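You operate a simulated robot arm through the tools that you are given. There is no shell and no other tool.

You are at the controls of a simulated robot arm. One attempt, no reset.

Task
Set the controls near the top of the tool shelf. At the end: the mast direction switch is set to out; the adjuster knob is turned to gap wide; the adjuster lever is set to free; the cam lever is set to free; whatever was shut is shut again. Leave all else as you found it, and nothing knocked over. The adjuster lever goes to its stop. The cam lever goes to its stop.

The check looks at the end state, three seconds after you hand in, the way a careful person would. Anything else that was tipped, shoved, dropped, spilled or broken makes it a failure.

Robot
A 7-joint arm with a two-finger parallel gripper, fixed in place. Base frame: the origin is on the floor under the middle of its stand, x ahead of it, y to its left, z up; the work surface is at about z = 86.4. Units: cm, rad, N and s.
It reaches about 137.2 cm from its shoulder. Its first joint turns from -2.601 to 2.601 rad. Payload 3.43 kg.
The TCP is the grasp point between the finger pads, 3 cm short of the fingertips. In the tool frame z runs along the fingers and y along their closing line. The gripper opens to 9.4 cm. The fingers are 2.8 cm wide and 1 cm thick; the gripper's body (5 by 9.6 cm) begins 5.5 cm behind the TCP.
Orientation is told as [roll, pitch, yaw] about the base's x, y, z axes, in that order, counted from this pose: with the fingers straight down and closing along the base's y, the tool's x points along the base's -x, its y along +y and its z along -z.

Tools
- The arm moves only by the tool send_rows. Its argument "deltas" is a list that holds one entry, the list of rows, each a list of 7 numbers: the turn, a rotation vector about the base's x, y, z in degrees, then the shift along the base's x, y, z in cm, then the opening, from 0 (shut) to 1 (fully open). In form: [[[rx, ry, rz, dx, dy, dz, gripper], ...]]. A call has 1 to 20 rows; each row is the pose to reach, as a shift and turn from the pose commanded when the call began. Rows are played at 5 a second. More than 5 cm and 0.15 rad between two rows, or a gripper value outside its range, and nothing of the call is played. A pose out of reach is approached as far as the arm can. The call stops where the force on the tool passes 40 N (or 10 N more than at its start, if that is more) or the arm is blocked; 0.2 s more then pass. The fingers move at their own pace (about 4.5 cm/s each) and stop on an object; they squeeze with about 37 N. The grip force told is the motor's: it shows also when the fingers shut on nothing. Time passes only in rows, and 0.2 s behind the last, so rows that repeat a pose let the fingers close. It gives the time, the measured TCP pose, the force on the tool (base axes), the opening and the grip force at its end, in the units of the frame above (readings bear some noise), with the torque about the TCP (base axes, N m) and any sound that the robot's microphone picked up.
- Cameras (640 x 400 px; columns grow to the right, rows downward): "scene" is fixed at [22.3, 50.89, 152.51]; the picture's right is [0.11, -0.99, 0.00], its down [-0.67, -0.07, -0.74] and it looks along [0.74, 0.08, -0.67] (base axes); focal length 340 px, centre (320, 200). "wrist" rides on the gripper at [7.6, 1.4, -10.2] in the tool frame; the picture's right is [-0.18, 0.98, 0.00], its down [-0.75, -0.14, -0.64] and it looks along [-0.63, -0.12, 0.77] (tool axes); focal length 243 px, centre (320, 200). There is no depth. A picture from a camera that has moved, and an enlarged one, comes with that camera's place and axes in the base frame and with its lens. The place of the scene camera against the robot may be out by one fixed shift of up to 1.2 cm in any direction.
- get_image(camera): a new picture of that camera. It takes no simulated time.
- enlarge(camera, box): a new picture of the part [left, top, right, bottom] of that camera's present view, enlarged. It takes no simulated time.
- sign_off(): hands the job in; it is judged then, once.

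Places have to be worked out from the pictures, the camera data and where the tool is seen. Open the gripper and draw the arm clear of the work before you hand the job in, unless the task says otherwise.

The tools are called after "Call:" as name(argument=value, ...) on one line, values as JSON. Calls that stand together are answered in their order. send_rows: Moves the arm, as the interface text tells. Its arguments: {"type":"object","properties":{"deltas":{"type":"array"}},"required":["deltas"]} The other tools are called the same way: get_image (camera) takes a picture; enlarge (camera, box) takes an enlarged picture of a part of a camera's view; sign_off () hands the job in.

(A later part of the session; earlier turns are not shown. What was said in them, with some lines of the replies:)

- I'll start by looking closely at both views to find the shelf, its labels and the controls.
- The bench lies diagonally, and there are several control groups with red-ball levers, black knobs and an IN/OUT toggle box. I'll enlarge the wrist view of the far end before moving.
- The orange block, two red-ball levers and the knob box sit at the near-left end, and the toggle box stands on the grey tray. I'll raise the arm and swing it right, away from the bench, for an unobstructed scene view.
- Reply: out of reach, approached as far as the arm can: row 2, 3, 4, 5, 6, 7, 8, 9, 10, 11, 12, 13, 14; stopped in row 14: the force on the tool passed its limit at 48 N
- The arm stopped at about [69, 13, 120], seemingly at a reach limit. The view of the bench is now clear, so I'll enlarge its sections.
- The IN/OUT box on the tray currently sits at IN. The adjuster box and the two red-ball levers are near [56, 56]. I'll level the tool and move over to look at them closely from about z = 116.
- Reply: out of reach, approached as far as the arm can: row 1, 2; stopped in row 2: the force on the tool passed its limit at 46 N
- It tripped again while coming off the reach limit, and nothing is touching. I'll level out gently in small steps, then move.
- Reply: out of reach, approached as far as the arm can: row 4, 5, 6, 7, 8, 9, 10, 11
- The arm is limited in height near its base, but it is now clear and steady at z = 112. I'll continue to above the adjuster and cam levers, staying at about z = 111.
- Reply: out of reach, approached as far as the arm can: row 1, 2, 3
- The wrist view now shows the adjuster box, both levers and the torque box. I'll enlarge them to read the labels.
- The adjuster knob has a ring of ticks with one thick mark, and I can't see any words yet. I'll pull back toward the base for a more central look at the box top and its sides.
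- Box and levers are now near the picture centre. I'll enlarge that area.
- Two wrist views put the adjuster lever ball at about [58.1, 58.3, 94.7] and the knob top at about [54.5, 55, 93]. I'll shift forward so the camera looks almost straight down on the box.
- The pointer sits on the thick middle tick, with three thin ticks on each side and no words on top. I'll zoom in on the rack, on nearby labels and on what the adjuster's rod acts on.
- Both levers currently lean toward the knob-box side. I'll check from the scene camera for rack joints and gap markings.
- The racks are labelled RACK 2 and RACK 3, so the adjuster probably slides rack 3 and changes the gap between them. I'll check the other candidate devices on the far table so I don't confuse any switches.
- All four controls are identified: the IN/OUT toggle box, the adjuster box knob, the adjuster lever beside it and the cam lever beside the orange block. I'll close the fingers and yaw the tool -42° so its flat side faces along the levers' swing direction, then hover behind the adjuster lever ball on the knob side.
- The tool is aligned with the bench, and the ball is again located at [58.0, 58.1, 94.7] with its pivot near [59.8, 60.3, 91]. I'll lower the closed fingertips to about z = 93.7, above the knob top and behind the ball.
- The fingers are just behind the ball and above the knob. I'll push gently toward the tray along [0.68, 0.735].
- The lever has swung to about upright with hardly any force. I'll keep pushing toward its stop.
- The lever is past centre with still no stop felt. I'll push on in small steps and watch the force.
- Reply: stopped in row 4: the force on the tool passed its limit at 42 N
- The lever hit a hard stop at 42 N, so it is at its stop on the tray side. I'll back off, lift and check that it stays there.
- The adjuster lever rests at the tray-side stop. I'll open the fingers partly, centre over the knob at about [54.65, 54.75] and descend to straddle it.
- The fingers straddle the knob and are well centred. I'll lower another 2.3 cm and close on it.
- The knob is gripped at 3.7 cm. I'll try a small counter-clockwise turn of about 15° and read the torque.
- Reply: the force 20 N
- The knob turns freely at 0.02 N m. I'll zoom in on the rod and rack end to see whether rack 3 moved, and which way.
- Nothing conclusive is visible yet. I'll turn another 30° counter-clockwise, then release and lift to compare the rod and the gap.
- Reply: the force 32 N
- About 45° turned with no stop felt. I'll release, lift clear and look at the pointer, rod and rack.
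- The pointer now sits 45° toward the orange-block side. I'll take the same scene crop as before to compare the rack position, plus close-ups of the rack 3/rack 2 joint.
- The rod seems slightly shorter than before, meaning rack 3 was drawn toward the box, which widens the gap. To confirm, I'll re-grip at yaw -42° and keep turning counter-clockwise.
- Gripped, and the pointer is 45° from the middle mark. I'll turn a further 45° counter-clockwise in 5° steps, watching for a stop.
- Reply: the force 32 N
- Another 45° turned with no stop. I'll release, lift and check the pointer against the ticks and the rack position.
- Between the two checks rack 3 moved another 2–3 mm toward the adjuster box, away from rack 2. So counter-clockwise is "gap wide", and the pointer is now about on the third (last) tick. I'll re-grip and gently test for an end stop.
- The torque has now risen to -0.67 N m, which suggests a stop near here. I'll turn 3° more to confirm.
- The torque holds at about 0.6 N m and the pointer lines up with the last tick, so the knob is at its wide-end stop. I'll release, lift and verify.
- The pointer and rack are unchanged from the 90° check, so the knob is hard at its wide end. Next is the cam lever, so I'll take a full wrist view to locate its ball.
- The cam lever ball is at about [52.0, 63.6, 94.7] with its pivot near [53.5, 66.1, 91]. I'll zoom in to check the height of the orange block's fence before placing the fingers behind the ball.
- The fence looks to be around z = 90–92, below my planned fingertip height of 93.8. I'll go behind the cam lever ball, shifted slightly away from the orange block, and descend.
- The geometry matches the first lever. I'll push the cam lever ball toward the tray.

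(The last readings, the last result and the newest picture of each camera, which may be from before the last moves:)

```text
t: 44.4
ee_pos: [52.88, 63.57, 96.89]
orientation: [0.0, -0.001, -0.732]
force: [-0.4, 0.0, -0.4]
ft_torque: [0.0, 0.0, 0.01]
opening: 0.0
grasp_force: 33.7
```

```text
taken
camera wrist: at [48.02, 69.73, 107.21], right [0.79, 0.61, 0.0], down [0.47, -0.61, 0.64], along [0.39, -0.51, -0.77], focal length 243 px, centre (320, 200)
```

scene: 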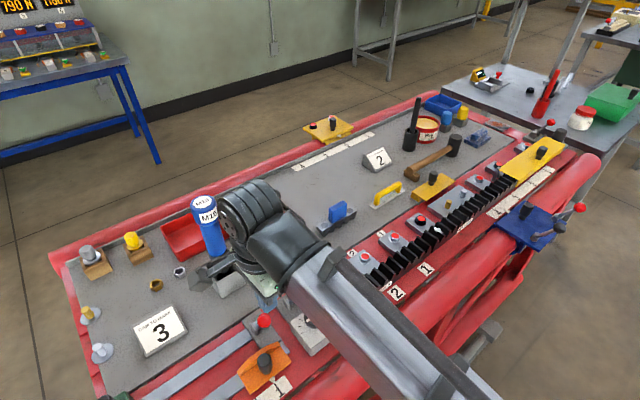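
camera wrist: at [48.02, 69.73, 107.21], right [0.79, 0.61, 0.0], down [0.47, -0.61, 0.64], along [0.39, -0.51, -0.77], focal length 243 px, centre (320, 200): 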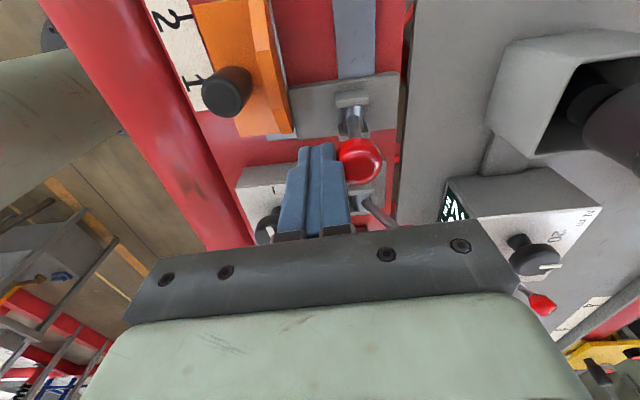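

The cam lever is swinging. I'll continue toward its stop.

Call:
send_rows(deltas=[[[0, 0, 0, 0.34, 0.37, 0, 0], [0, 0, 0, 0.68, 0.74, 0, 0], [0, 0, 0, 1.02, 1.1, 0, 0], [0, 0, 0, 1.36, 1.47, 0, 0], [0, 0, 0, 1.7, 1.84, 0, 0], [0, 0, 0, 1.95, 2.1, 0, 0], [0, 0, 0, 2.2, 2.37, 0, 0], [0, 0, 0, 2.45, 2.64, 0, 0], [0, 0, 0, 2.7, 2.91, 0, 0], [0, 0, 0, 2.95, 3.18, 0, 0], [0, 0, 0, 3.2, 3.45, 0, 0]]])

Call:
get_image(camera="wrist")

```text
t: 46.7
ee_pos: [55.08, 66.33, 96.99]
orientation: [-0.016, -0.001, -0.731]
force: [-9.0, -8.7, 9.3]
ft_torque: [-0.13, 0.09, -0.01]
opening: 0.0
grasp_force: 32.7
stopped in row 11: the force on the tool passed its limit at 43 N (the readings are from after the stop); the commanded pose is now the measured one
```

```text
taken
camera wrist: at [50.46, 72.47, 107.21], right [0.79, 0.61, -0.01], down [0.47, -0.6, 0.64], along [0.38, -0.52, -0.76], focal length 243 px, centre (320, 200)
```

wrist: 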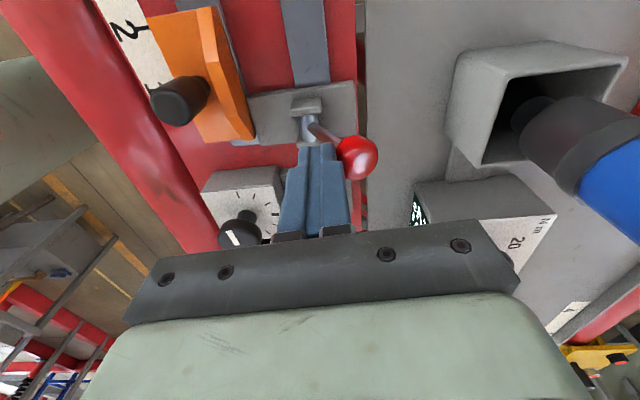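

The cam lever also hit its hard stop at 43 N. I'll back off, lift and confirm that both levers stay put.

Call:
send_rows(deltas=[[[0, 0, 0, -0.4, -0.43, 0, 0], [0, 0, 0, -1.0, -1.1, 0.3, 0], [0, 0, 0, -1.8, -2.0, 1.5, 0], [0, 0, 0, -2.4, -2.6, 3.5, 0], [0.5, 0, 0, -3.0, -3.2, 5.5, 0], [0.9, 0, 0, -3.5, -3.8, 7.0, 0]]])

Call:
get_image(camera="wrist")

Call:
enlarge(camera="scene", box=[220, 270, 360, 400])

```text
t: 48.1
ee_pos: [51.57, 62.42, 103.92]
orientation: [-0.001, 0.01, -0.729]
force: [-0.3, -0.4, 0.8]
ft_torque: [-0.01, 0.0, 0.01]
opening: 0.0
grasp_force: 33.4
```

```text
taken
camera wrist: at [46.88, 68.48, 114.22], right [0.79, 0.61, 0.0], down [0.47, -0.61, 0.63], along [0.38, -0.5, -0.77], focal length 243 px, centre (320, 200)
```

wrist: 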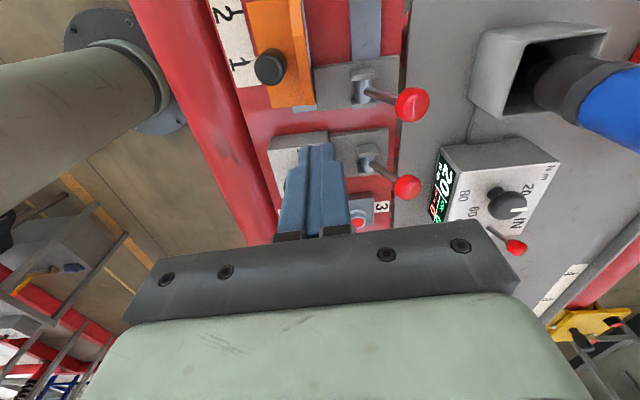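

```text
3.08 times, centred on (290, 335) of scene
camera zoom: at [22.3, 50.89, 152.51], right [0.11, -0.99, 0.0], down [-0.67, -0.07, -0.74], along [0.74, 0.08, -0.67], focal length 1045 px, centre (412, -215)
```

zoom: 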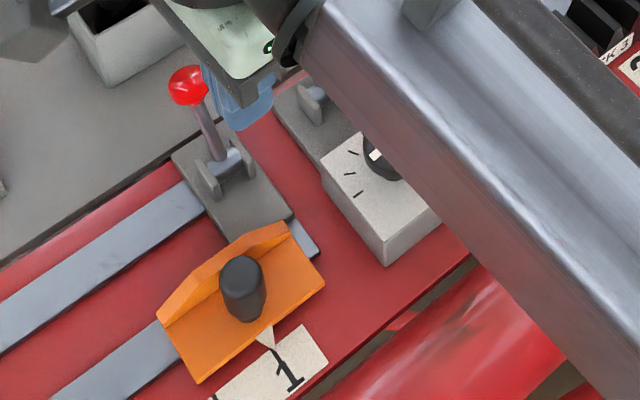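

Both levers now rest against their tray-side stops, and the orange cam block has not moved. Next I'll move toward the torque box along a low-y route, well clear of the M16 driver, and look closely at its toggle.

Call:
send_rows(deltas=[[[0, 0, 0, 1, -1.5, 0, 0], [0, 0, 0, 3, -4, 0, 0], [0, 0, 0, 6, -6, 0, 0], [0, 0, 0, 9.5, -7, 0, 0], [0, 0, 0, 13, -7, 0, 0], [0, 0, 0, 16.5, -6.5, 0, 0], [0, 0, 0, 20, -5.5, 0, 0], [0, 0, 0, 23, -4.5, 0, 0], [0, 0, 0, 25, -3.5, 0, 0], [0, 0, 0, 26, -2.5, 0, 0]]])

Call:
get_image(camera="wrist")

Call:
get_image(camera="scene")

```text
t: 50.3
ee_pos: [77.86, 60.04, 103.95]
orientation: [-0.002, 0.01, -0.732]
force: [0.6, 0.4, -0.4]
ft_torque: [-0.01, -0.01, 0.01]
opening: 0.01
grasp_force: 33.0
```

```text
taken
camera wrist: at [73.12, 66.08, 114.27], right [0.79, 0.61, 0.0], down [0.47, -0.61, 0.63], along [0.38, -0.5, -0.77], focal length 243 px, centre (320, 200)
```

wrist: 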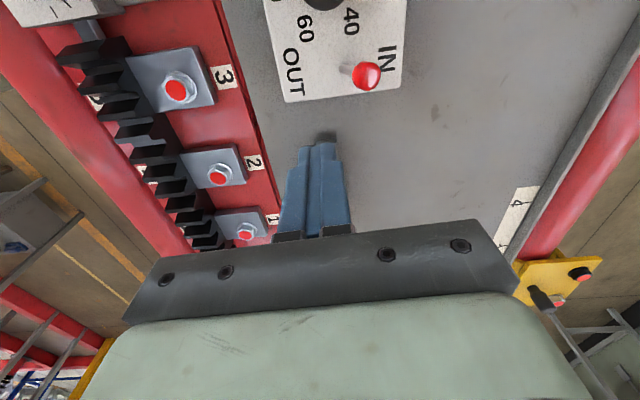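

```text
taken
```

scene: 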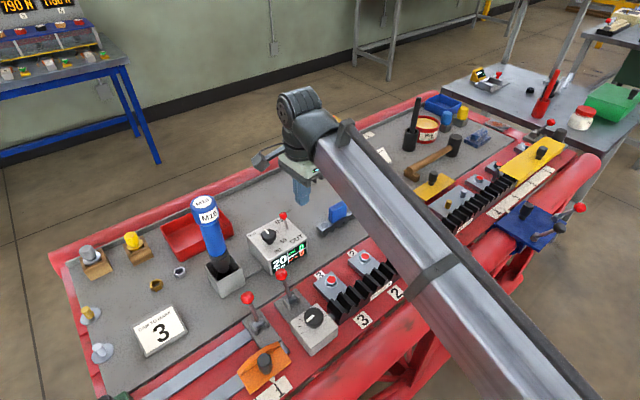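

The toggle ball triangulates to about [77.9, 64.9, 96.0]. I'll zoom in on it to find its base and lean.

Call:
enlarge(camera="wrist", box=[260, 0, 440, 140])

Call:
enlarge(camera="scene", box=[235, 195, 325, 285])

```text
2.86 times, centred on (350, 70) of wrist
camera zoom: at [73.12, 66.08, 114.27], right [0.79, 0.61, 0.0], down [0.47, -0.61, 0.63], along [0.38, -0.5, -0.77], focal length 693 px, centre (234, 571)
```

zoom: 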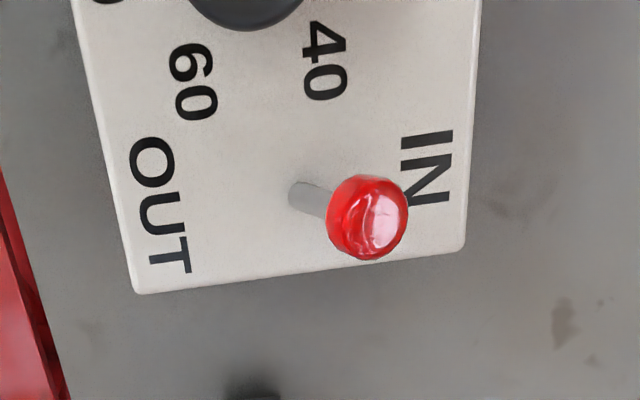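

```text
4.44 times, centred on (280, 240) of scene
camera zoom: at [22.3, 50.89, 152.51], right [0.11, -0.99, 0.0], down [-0.67, -0.07, -0.74], along [0.74, 0.08, -0.67], focal length 1510 px, centre (498, 22)
```

zoom: 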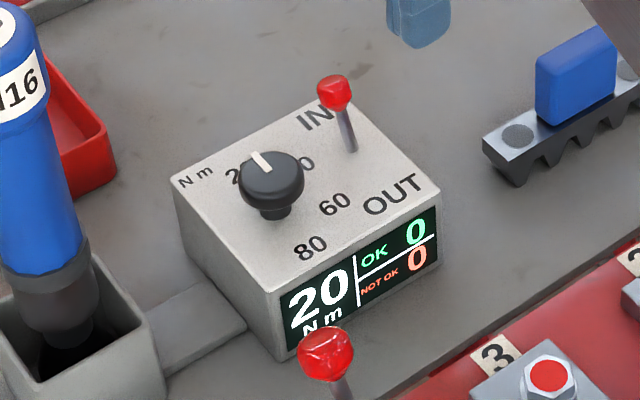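

The toggle base is at about [77.3, 63.7, 91.6], leaning toward IN. I'll place the closed fingers on the IN side of the ball, at TCP [79.9, 67.0, 97.6].

Call:
send_rows(deltas=[[[0, 0, 0, 0.7, 2.0, 0, 0], [0, 0, 0, 1.4, 4.5, 0, 0], [0, 0, 0, 2.0, 7.0, 0, 0], [0, 0, 0, 2.0, 7.0, -2, 0], [0, 0, 0, 2.0, 7.0, -4, 0], [0, 0, 0, 2.0, 7.0, -5.5, 0], [0, 0, 0, 2.0, 7.0, -6.3, 0], [0, 0, 0, 2.0, 7.0, -6.3, 0]]])

Call:
get_image(camera="wrist")

Call:
enlarge(camera="scene", box=[235, 195, 325, 285])

```text
t: 52.1
ee_pos: [79.57, 67.12, 97.64]
orientation: [-0.002, 0.012, -0.732]
force: [-0.2, -1.2, -0.2]
ft_torque: [0.0, -0.01, -0.01]
opening: 0.0
grasp_force: 32.7
```

```text
taken
camera wrist: at [74.95, 73.1, 108.06], right [0.79, 0.61, 0.0], down [0.47, -0.61, 0.63], along [0.38, -0.5, -0.77], focal length 243 px, centre (320, 200)
```

wrist: 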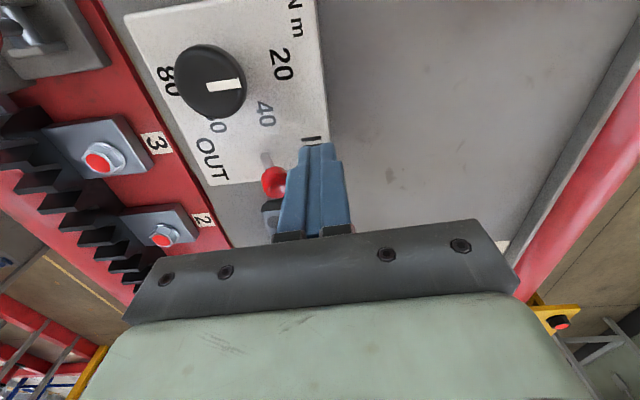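

```text
4.44 times, centred on (280, 240) of scene
camera zoom: at [22.3, 50.89, 152.51], right [0.11, -0.99, 0.0], down [-0.67, -0.07, -0.74], along [0.74, 0.08, -0.67], focal length 1510 px, centre (498, 22)
```

zoom: 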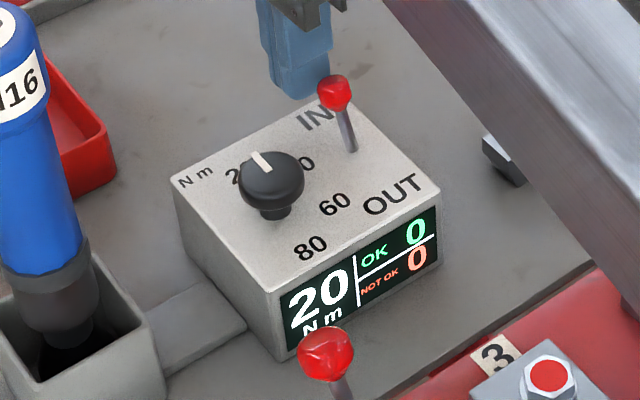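

The ball sits just ahead of the finger face and the torque knob is well clear. I'll push gently toward OUT.

Call:
send_rows(deltas=[[[0, 0, 0, -0.34, -0.37, 0, 0], [0, 0, 0, -0.68, -0.74, 0, 0], [0, 0, 0, -0.95, -1.03, 0, 0], [0, 0, 0, -1.22, -1.32, 0, 0], [0, 0, 0, -1.5, -1.62, 0, 0], [0, 0, 0, -1.77, -1.91, 0, 0], [0, 0, 0, -2.04, -2.2, 0, 0]]])

Call:
get_image(camera="wrist")

Call:
enlarge(camera="scene", box=[235, 195, 325, 285])

```text
t: 53.7
ee_pos: [77.91, 64.77, 97.42]
orientation: [-0.001, 0.011, -0.732]
force: [0.2, -0.1, -0.2]
ft_torque: [-0.05, 0.01, -0.01]
opening: 0.0
grasp_force: 33.1
```

```text
taken
camera wrist: at [73.1, 70.85, 107.81], right [0.79, 0.61, 0.0], down [0.47, -0.61, 0.63], along [0.38, -0.51, -0.77], focal length 243 px, centre (320, 200)
```

wrist: 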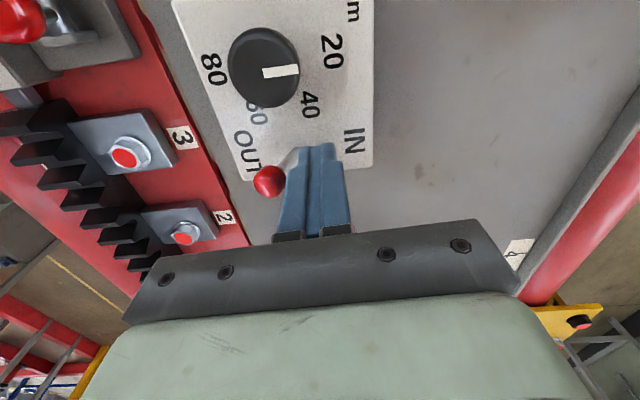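

```text
4.44 times, centred on (280, 240) of scene
camera zoom: at [22.3, 50.89, 152.51], right [0.11, -0.99, 0.0], down [-0.67, -0.07, -0.74], along [0.74, 0.08, -0.67], focal length 1510 px, centre (498, 22)
```

zoom: 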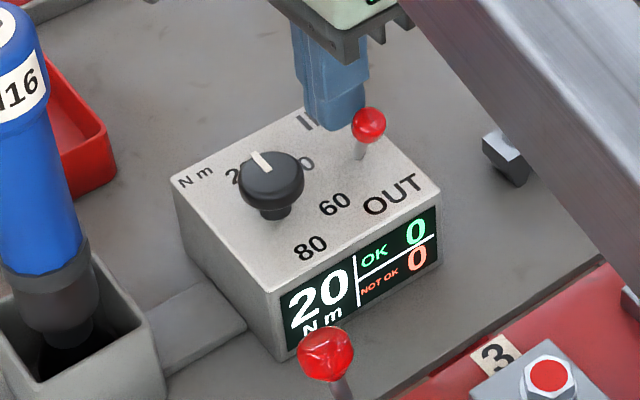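

The toggle has snapped ahead of the finger to the OUT side. I'll nudge a little further to make sure it is fully over, then back away.

Call:
send_rows(deltas=[[[0, 0, 0, -0.27, -0.29, 0, 0], [0, 0, 0, -0.54, -0.58, 0, 0], [0, 0, 0, -0.75, -0.81, 0, 0], [0, 0, 0, -0.95, -1.02, 0, 0]]])

Call:
enlarge(camera="wrist", box=[200, 80, 360, 220])

```text
t: 54.7
ee_pos: [77.06, 64.05, 97.6]
orientation: [0.003, 0.01, -0.73]
force: [13.3, 11.6, 1.4]
ft_torque: [0.3, -0.37, 0.09]
opening: 0.0
grasp_force: 32.9
```

```text
2.86 times, centred on (280, 150) of wrist
camera zoom: at [72.27, 70.05, 107.9], right [0.79, 0.61, 0.0], down [0.47, -0.61, 0.63], along [0.39, -0.5, -0.77], focal length 693 px, centre (434, 343)
```

zoom: 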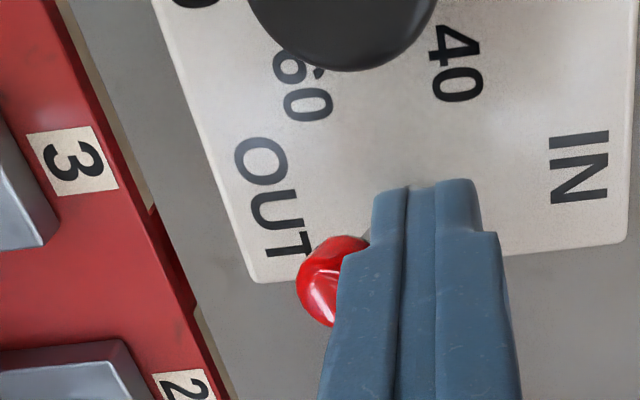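

There is firm contact at about 18 N, so the toggle is fully at OUT. I'll back away on the IN side and lift.

Call:
send_rows(deltas=[[[0, 0, 0, 0.3, 0.33, 0, 0], [0, 0, 0, 0.9, 1.0, 0, 0], [0, 0, 0, 1.5, 1.6, 0.5, 0], [0, 0, 0, 1.8, 2.0, 2.5, 0], [0, 0, 0, 1.8, 2.0, 5, 0], [0, 0, 0, 1.8, 1.0, 7, 0], [0, 0, 0, 1.8, -2.0, 7.5, 0], [0, 0, 0, 2, -5.0, 7.5, 0]]])

Call:
get_image(camera="wrist")

Call:
enlarge(camera="scene", box=[235, 195, 325, 285])

```text
t: 56.5
ee_pos: [78.88, 58.91, 105.08]
orientation: [-0.001, 0.01, -0.731]
force: [-0.2, -0.5, -0.3]
ft_torque: [-0.01, 0.0, 0.01]
opening: 0.0
grasp_force: 32.6
```

```text
taken
camera wrist: at [74.1, 64.96, 115.38], right [0.79, 0.61, 0.0], down [0.47, -0.61, 0.63], along [0.38, -0.5, -0.77], focal length 243 px, centre (320, 200)
```

wrist: 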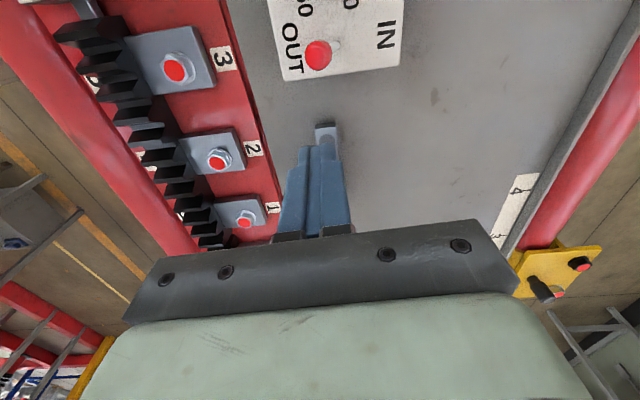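

```text
4.44 times, centred on (280, 240) of scene
camera zoom: at [22.3, 50.89, 152.51], right [0.11, -0.99, 0.0], down [-0.67, -0.07, -0.74], along [0.74, 0.08, -0.67], focal length 1510 px, centre (498, 22)
```

zoom: 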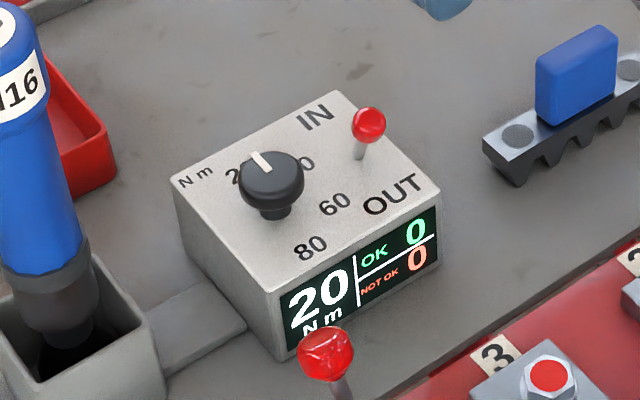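

The toggle is at OUT and the box has not shifted. I'll now move over the rack joint to verify that the gap between rack 3 and rack 2 really opened.

Call:
send_rows(deltas=[[[0, 0, 0, 0, -2, 0.5, 0], [0, 0, 0, -0.5, -5, 1, 0], [0, 0, 0, -1, -8, 2, 0], [0, 0, 0, -2, -11, 3, 0], [0, 0, 0, -3, -14, 3, 0], [0, 0, 0, -4, -16, 3, 0], [0, 0, 0, -5, -18, 3, 0]]])

Call:
get_image(camera="wrist")

Call:
get_image(camera="scene")

```text
t: 58.1
ee_pos: [73.74, 40.64, 108.11]
orientation: [-0.001, 0.009, -0.732]
force: [-0.5, 0.3, -0.2]
ft_torque: [0.0, 0.0, 0.02]
opening: 0.0
grasp_force: 32.7
```

```text
taken
camera wrist: at [69.02, 46.76, 118.43], right [0.79, 0.61, 0.0], down [0.47, -0.61, 0.63], along [0.38, -0.51, -0.77], focal length 243 px, centre (320, 200)
```

wrist: 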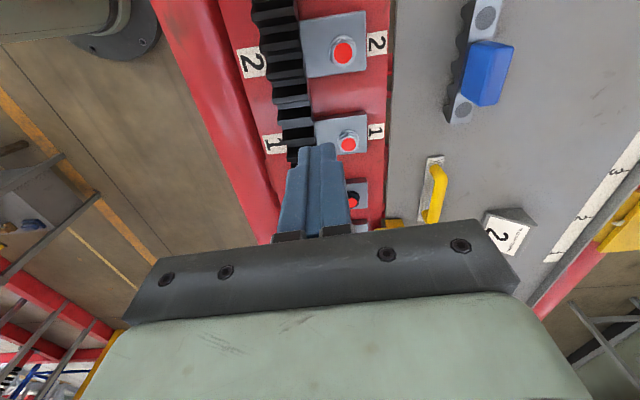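

```text
taken
```

scene: 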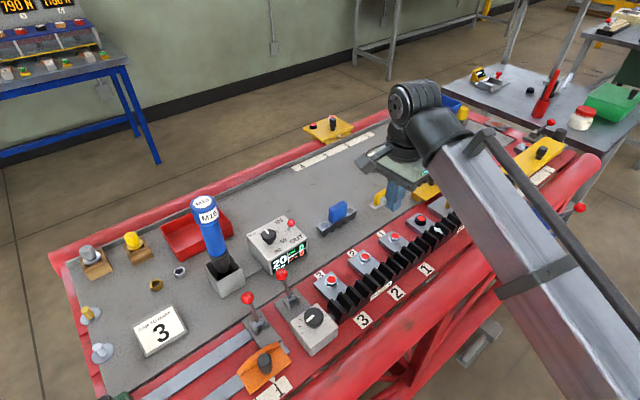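

The scene camera now sees the rack joint clearly. I'll zoom in there and on each control.

Call:
enlarge(camera="scene", box=[390, 205, 460, 265])

Call:
enlarge(camera="scene", box=[320, 240, 440, 340])

Call:
enlarge(camera="wrist", box=[240, 60, 340, 180])

Call:
enlarge(camera="scene", box=[220, 270, 360, 400])

```text
6.67 times, centred on (425, 235) of scene
camera zoom: at [22.3, 50.89, 152.51], right [0.11, -0.99, 0.0], down [-0.67, -0.07, -0.74], along [0.74, 0.08, -0.67], focal length 2265 px, centre (-380, -33)
```

zoom: 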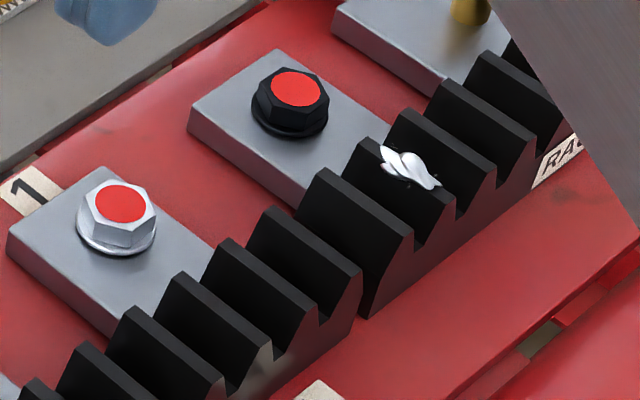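

```text
4.00 times, centred on (380, 290) of scene
camera zoom: at [22.3, 50.89, 152.51], right [0.11, -0.99, 0.0], down [-0.67, -0.07, -0.74], along [0.74, 0.08, -0.67], focal length 1359 px, centre (80, -160)
```

zoom: 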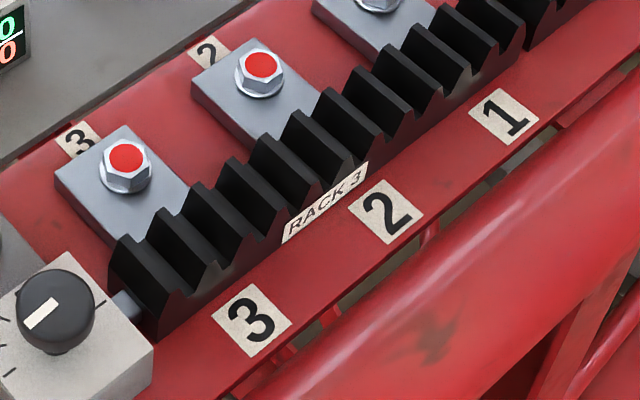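

```text
3.33 times, centred on (290, 120) of wrist
camera zoom: at [69.02, 46.76, 118.43], right [0.79, 0.61, 0.0], down [0.47, -0.61, 0.63], along [0.38, -0.51, -0.77], focal length 809 px, centre (420, 467)
```

zoom: 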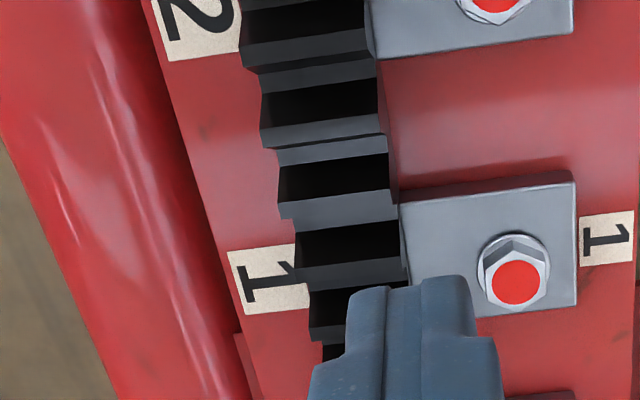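

```text
3.08 times, centred on (290, 335) of scene
camera zoom: at [22.3, 50.89, 152.51], right [0.11, -0.99, 0.0], down [-0.67, -0.07, -0.74], along [0.74, 0.08, -0.67], focal length 1045 px, centre (412, -215)
```

zoom: 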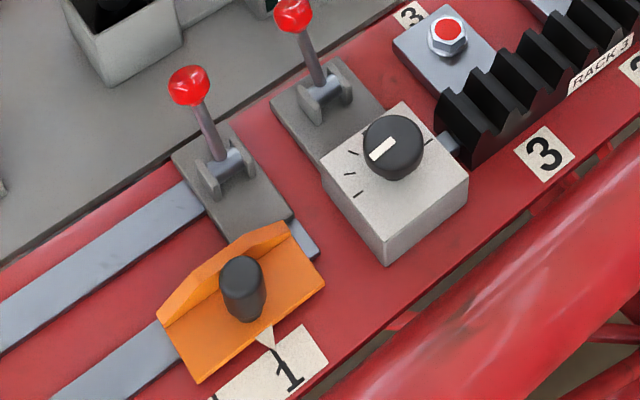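

The joint now shows rack 3's end tooth standing clearly apart from rack 2, so the gap is wide. Both levers are at their stops, the toggle is at OUT and the cam block is still on its original mark. I'll open the gripper and return up to the starting pose, clear of the work.

Call:
send_rows(deltas=[[[0, 0, 0, 0.3, 0.5, 0.8, 0], [0, 0, 4, 1, 1.5, 2, 0], [0, 0, 9, 2, 3, 3.2, 0.2], [0, 0, 14, 3, 5, 4.4, 0.4], [0, 0, 19, 4, 7, 5.5, 0.6], [0, 0, 24, 5, 9, 6.5, 0.8], [0, 0, 29, 6, 11, 7.4, 1], [0, 0, 34, 7, 12.5, 8.2, 1], [0, 0, 38, 7.8, 13.6, 8.8, 1], [0, -0.5, 42, 8.3, 14.4, 9.3, 1], [0, -0.5, 42, 8.3, 14.4, 9.5, 1], [0, -0.5, 42, 8.3, 14.4, 9.5, 1]]])

Call:
get_image(camera="scene")

Call:
get_image(camera="wrist")

```text
t: 60.7
ee_pos: [82.18, 55.3, 117.41]
orientation: [0.002, 0.003, 0.002]
force: [0.4, 0.0, 0.9]
ft_torque: [0.01, -0.01, 0.01]
opening: 9.39
grasp_force: 0.0
```

```text
taken
```

scene: 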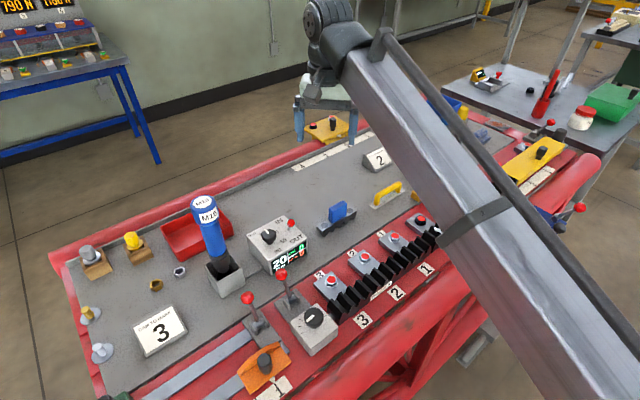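

```text
taken
camera wrist: at [74.49, 56.62, 127.76], right [0.18, 0.98, 0.0], down [0.76, -0.14, 0.64], along [0.63, -0.12, -0.77], focal length 243 px, centre (320, 200)
```

wrist: 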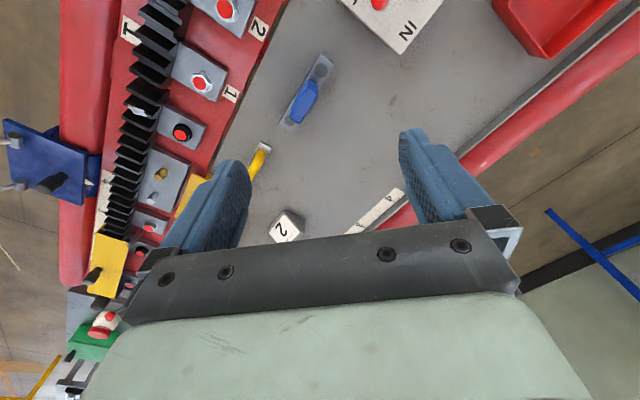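

The arm is back at its start pose with the gripper open. As a last check I'll compare the rack joint with the same crop taken at the start, and look at the final state of the controls.

Call:
enlarge(camera="wrist", box=[60, 0, 300, 180])

Call:
enlarge(camera="scene", box=[220, 200, 360, 400])

Call:
enlarge(camera="scene", box=[40, 190, 320, 400])

```text
2.22 times, centred on (180, 90) of wrist
camera zoom: at [74.49, 56.62, 127.76], right [0.18, 0.98, 0.0], down [0.76, -0.14, 0.64], along [0.63, -0.12, -0.77], focal length 539 px, centre (631, 444)
```

zoom: 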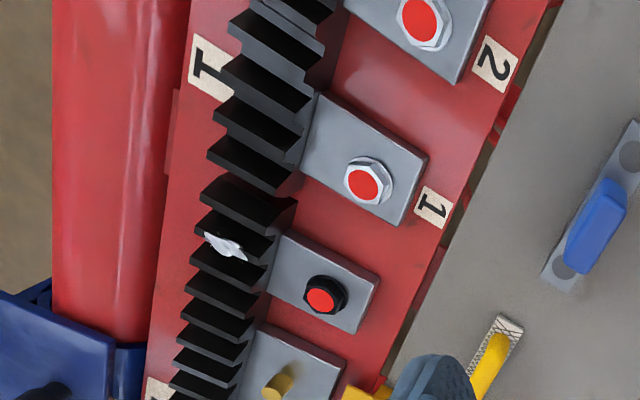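

```text
2.00 times, centred on (290, 300) of scene
camera zoom: at [22.3, 50.89, 152.51], right [0.11, -0.99, 0.0], down [-0.67, -0.07, -0.74], along [0.74, 0.08, -0.67], focal length 680 px, centre (380, 0)
```

zoom: 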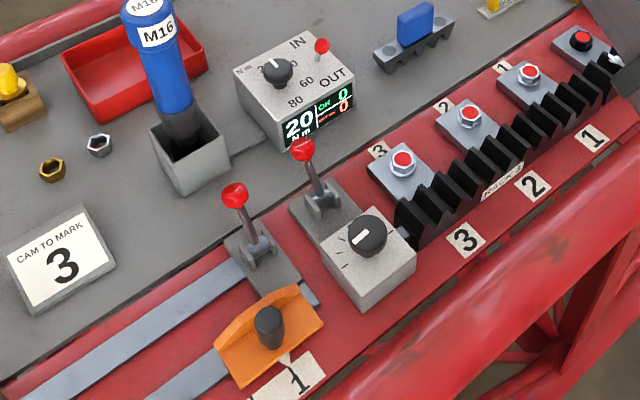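

```text
1.90 times, centred on (180, 295) of scene
camera zoom: at [22.3, 50.89, 152.51], right [0.11, -0.99, 0.0], down [-0.67, -0.07, -0.74], along [0.74, 0.08, -0.67], focal length 647 px, centre (587, 19)
```

zoom: 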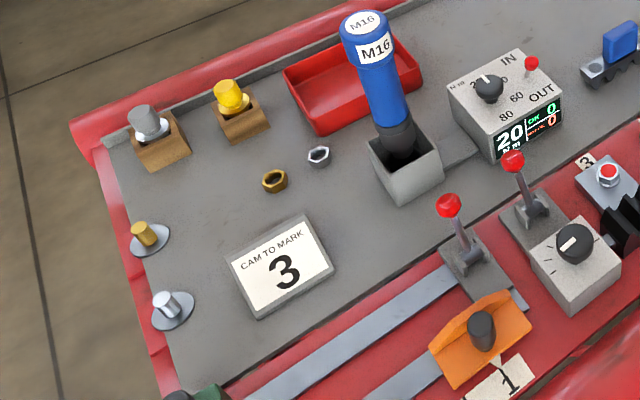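

The gap between racks 3 and 2 is visibly wider than in the start picture, both levers are at their stops, the toggle is at OUT, and everything else is where it was. The arm is clear with the gripper open, so I'll hand the job in.

Call:
sign_off()

```text
The job is handed in.
```

All four controls are set and the job is handed in. No result came back from the check.

- **Mast direction switch:** the toggle on the torque box is at OUT; I pushed it until it was firm.
- **Adjuster knob:** it is turned counter-clockwise about 90° to its end stop. That pulled rack 3 away from rack 2, and the gap looks clearly wider than at the start.
- **Adjuster lever and cam lever:** both are over on the tray side, pushed until they hit a hard stop at just over 40 N.

Neither the levers nor the knob has lettering. I took the tray side as "free" because both levers started on the other side. The knob also turned with almost no resistance once its lever was over. I took "gap wide" from the way the rack moved.

Nothing was opened, so nothing needed shutting. Apart from rack 3, which the knob moves, nothing else looked out of place in the last pictures. The arm is back at about its starting pose with the gripper open.
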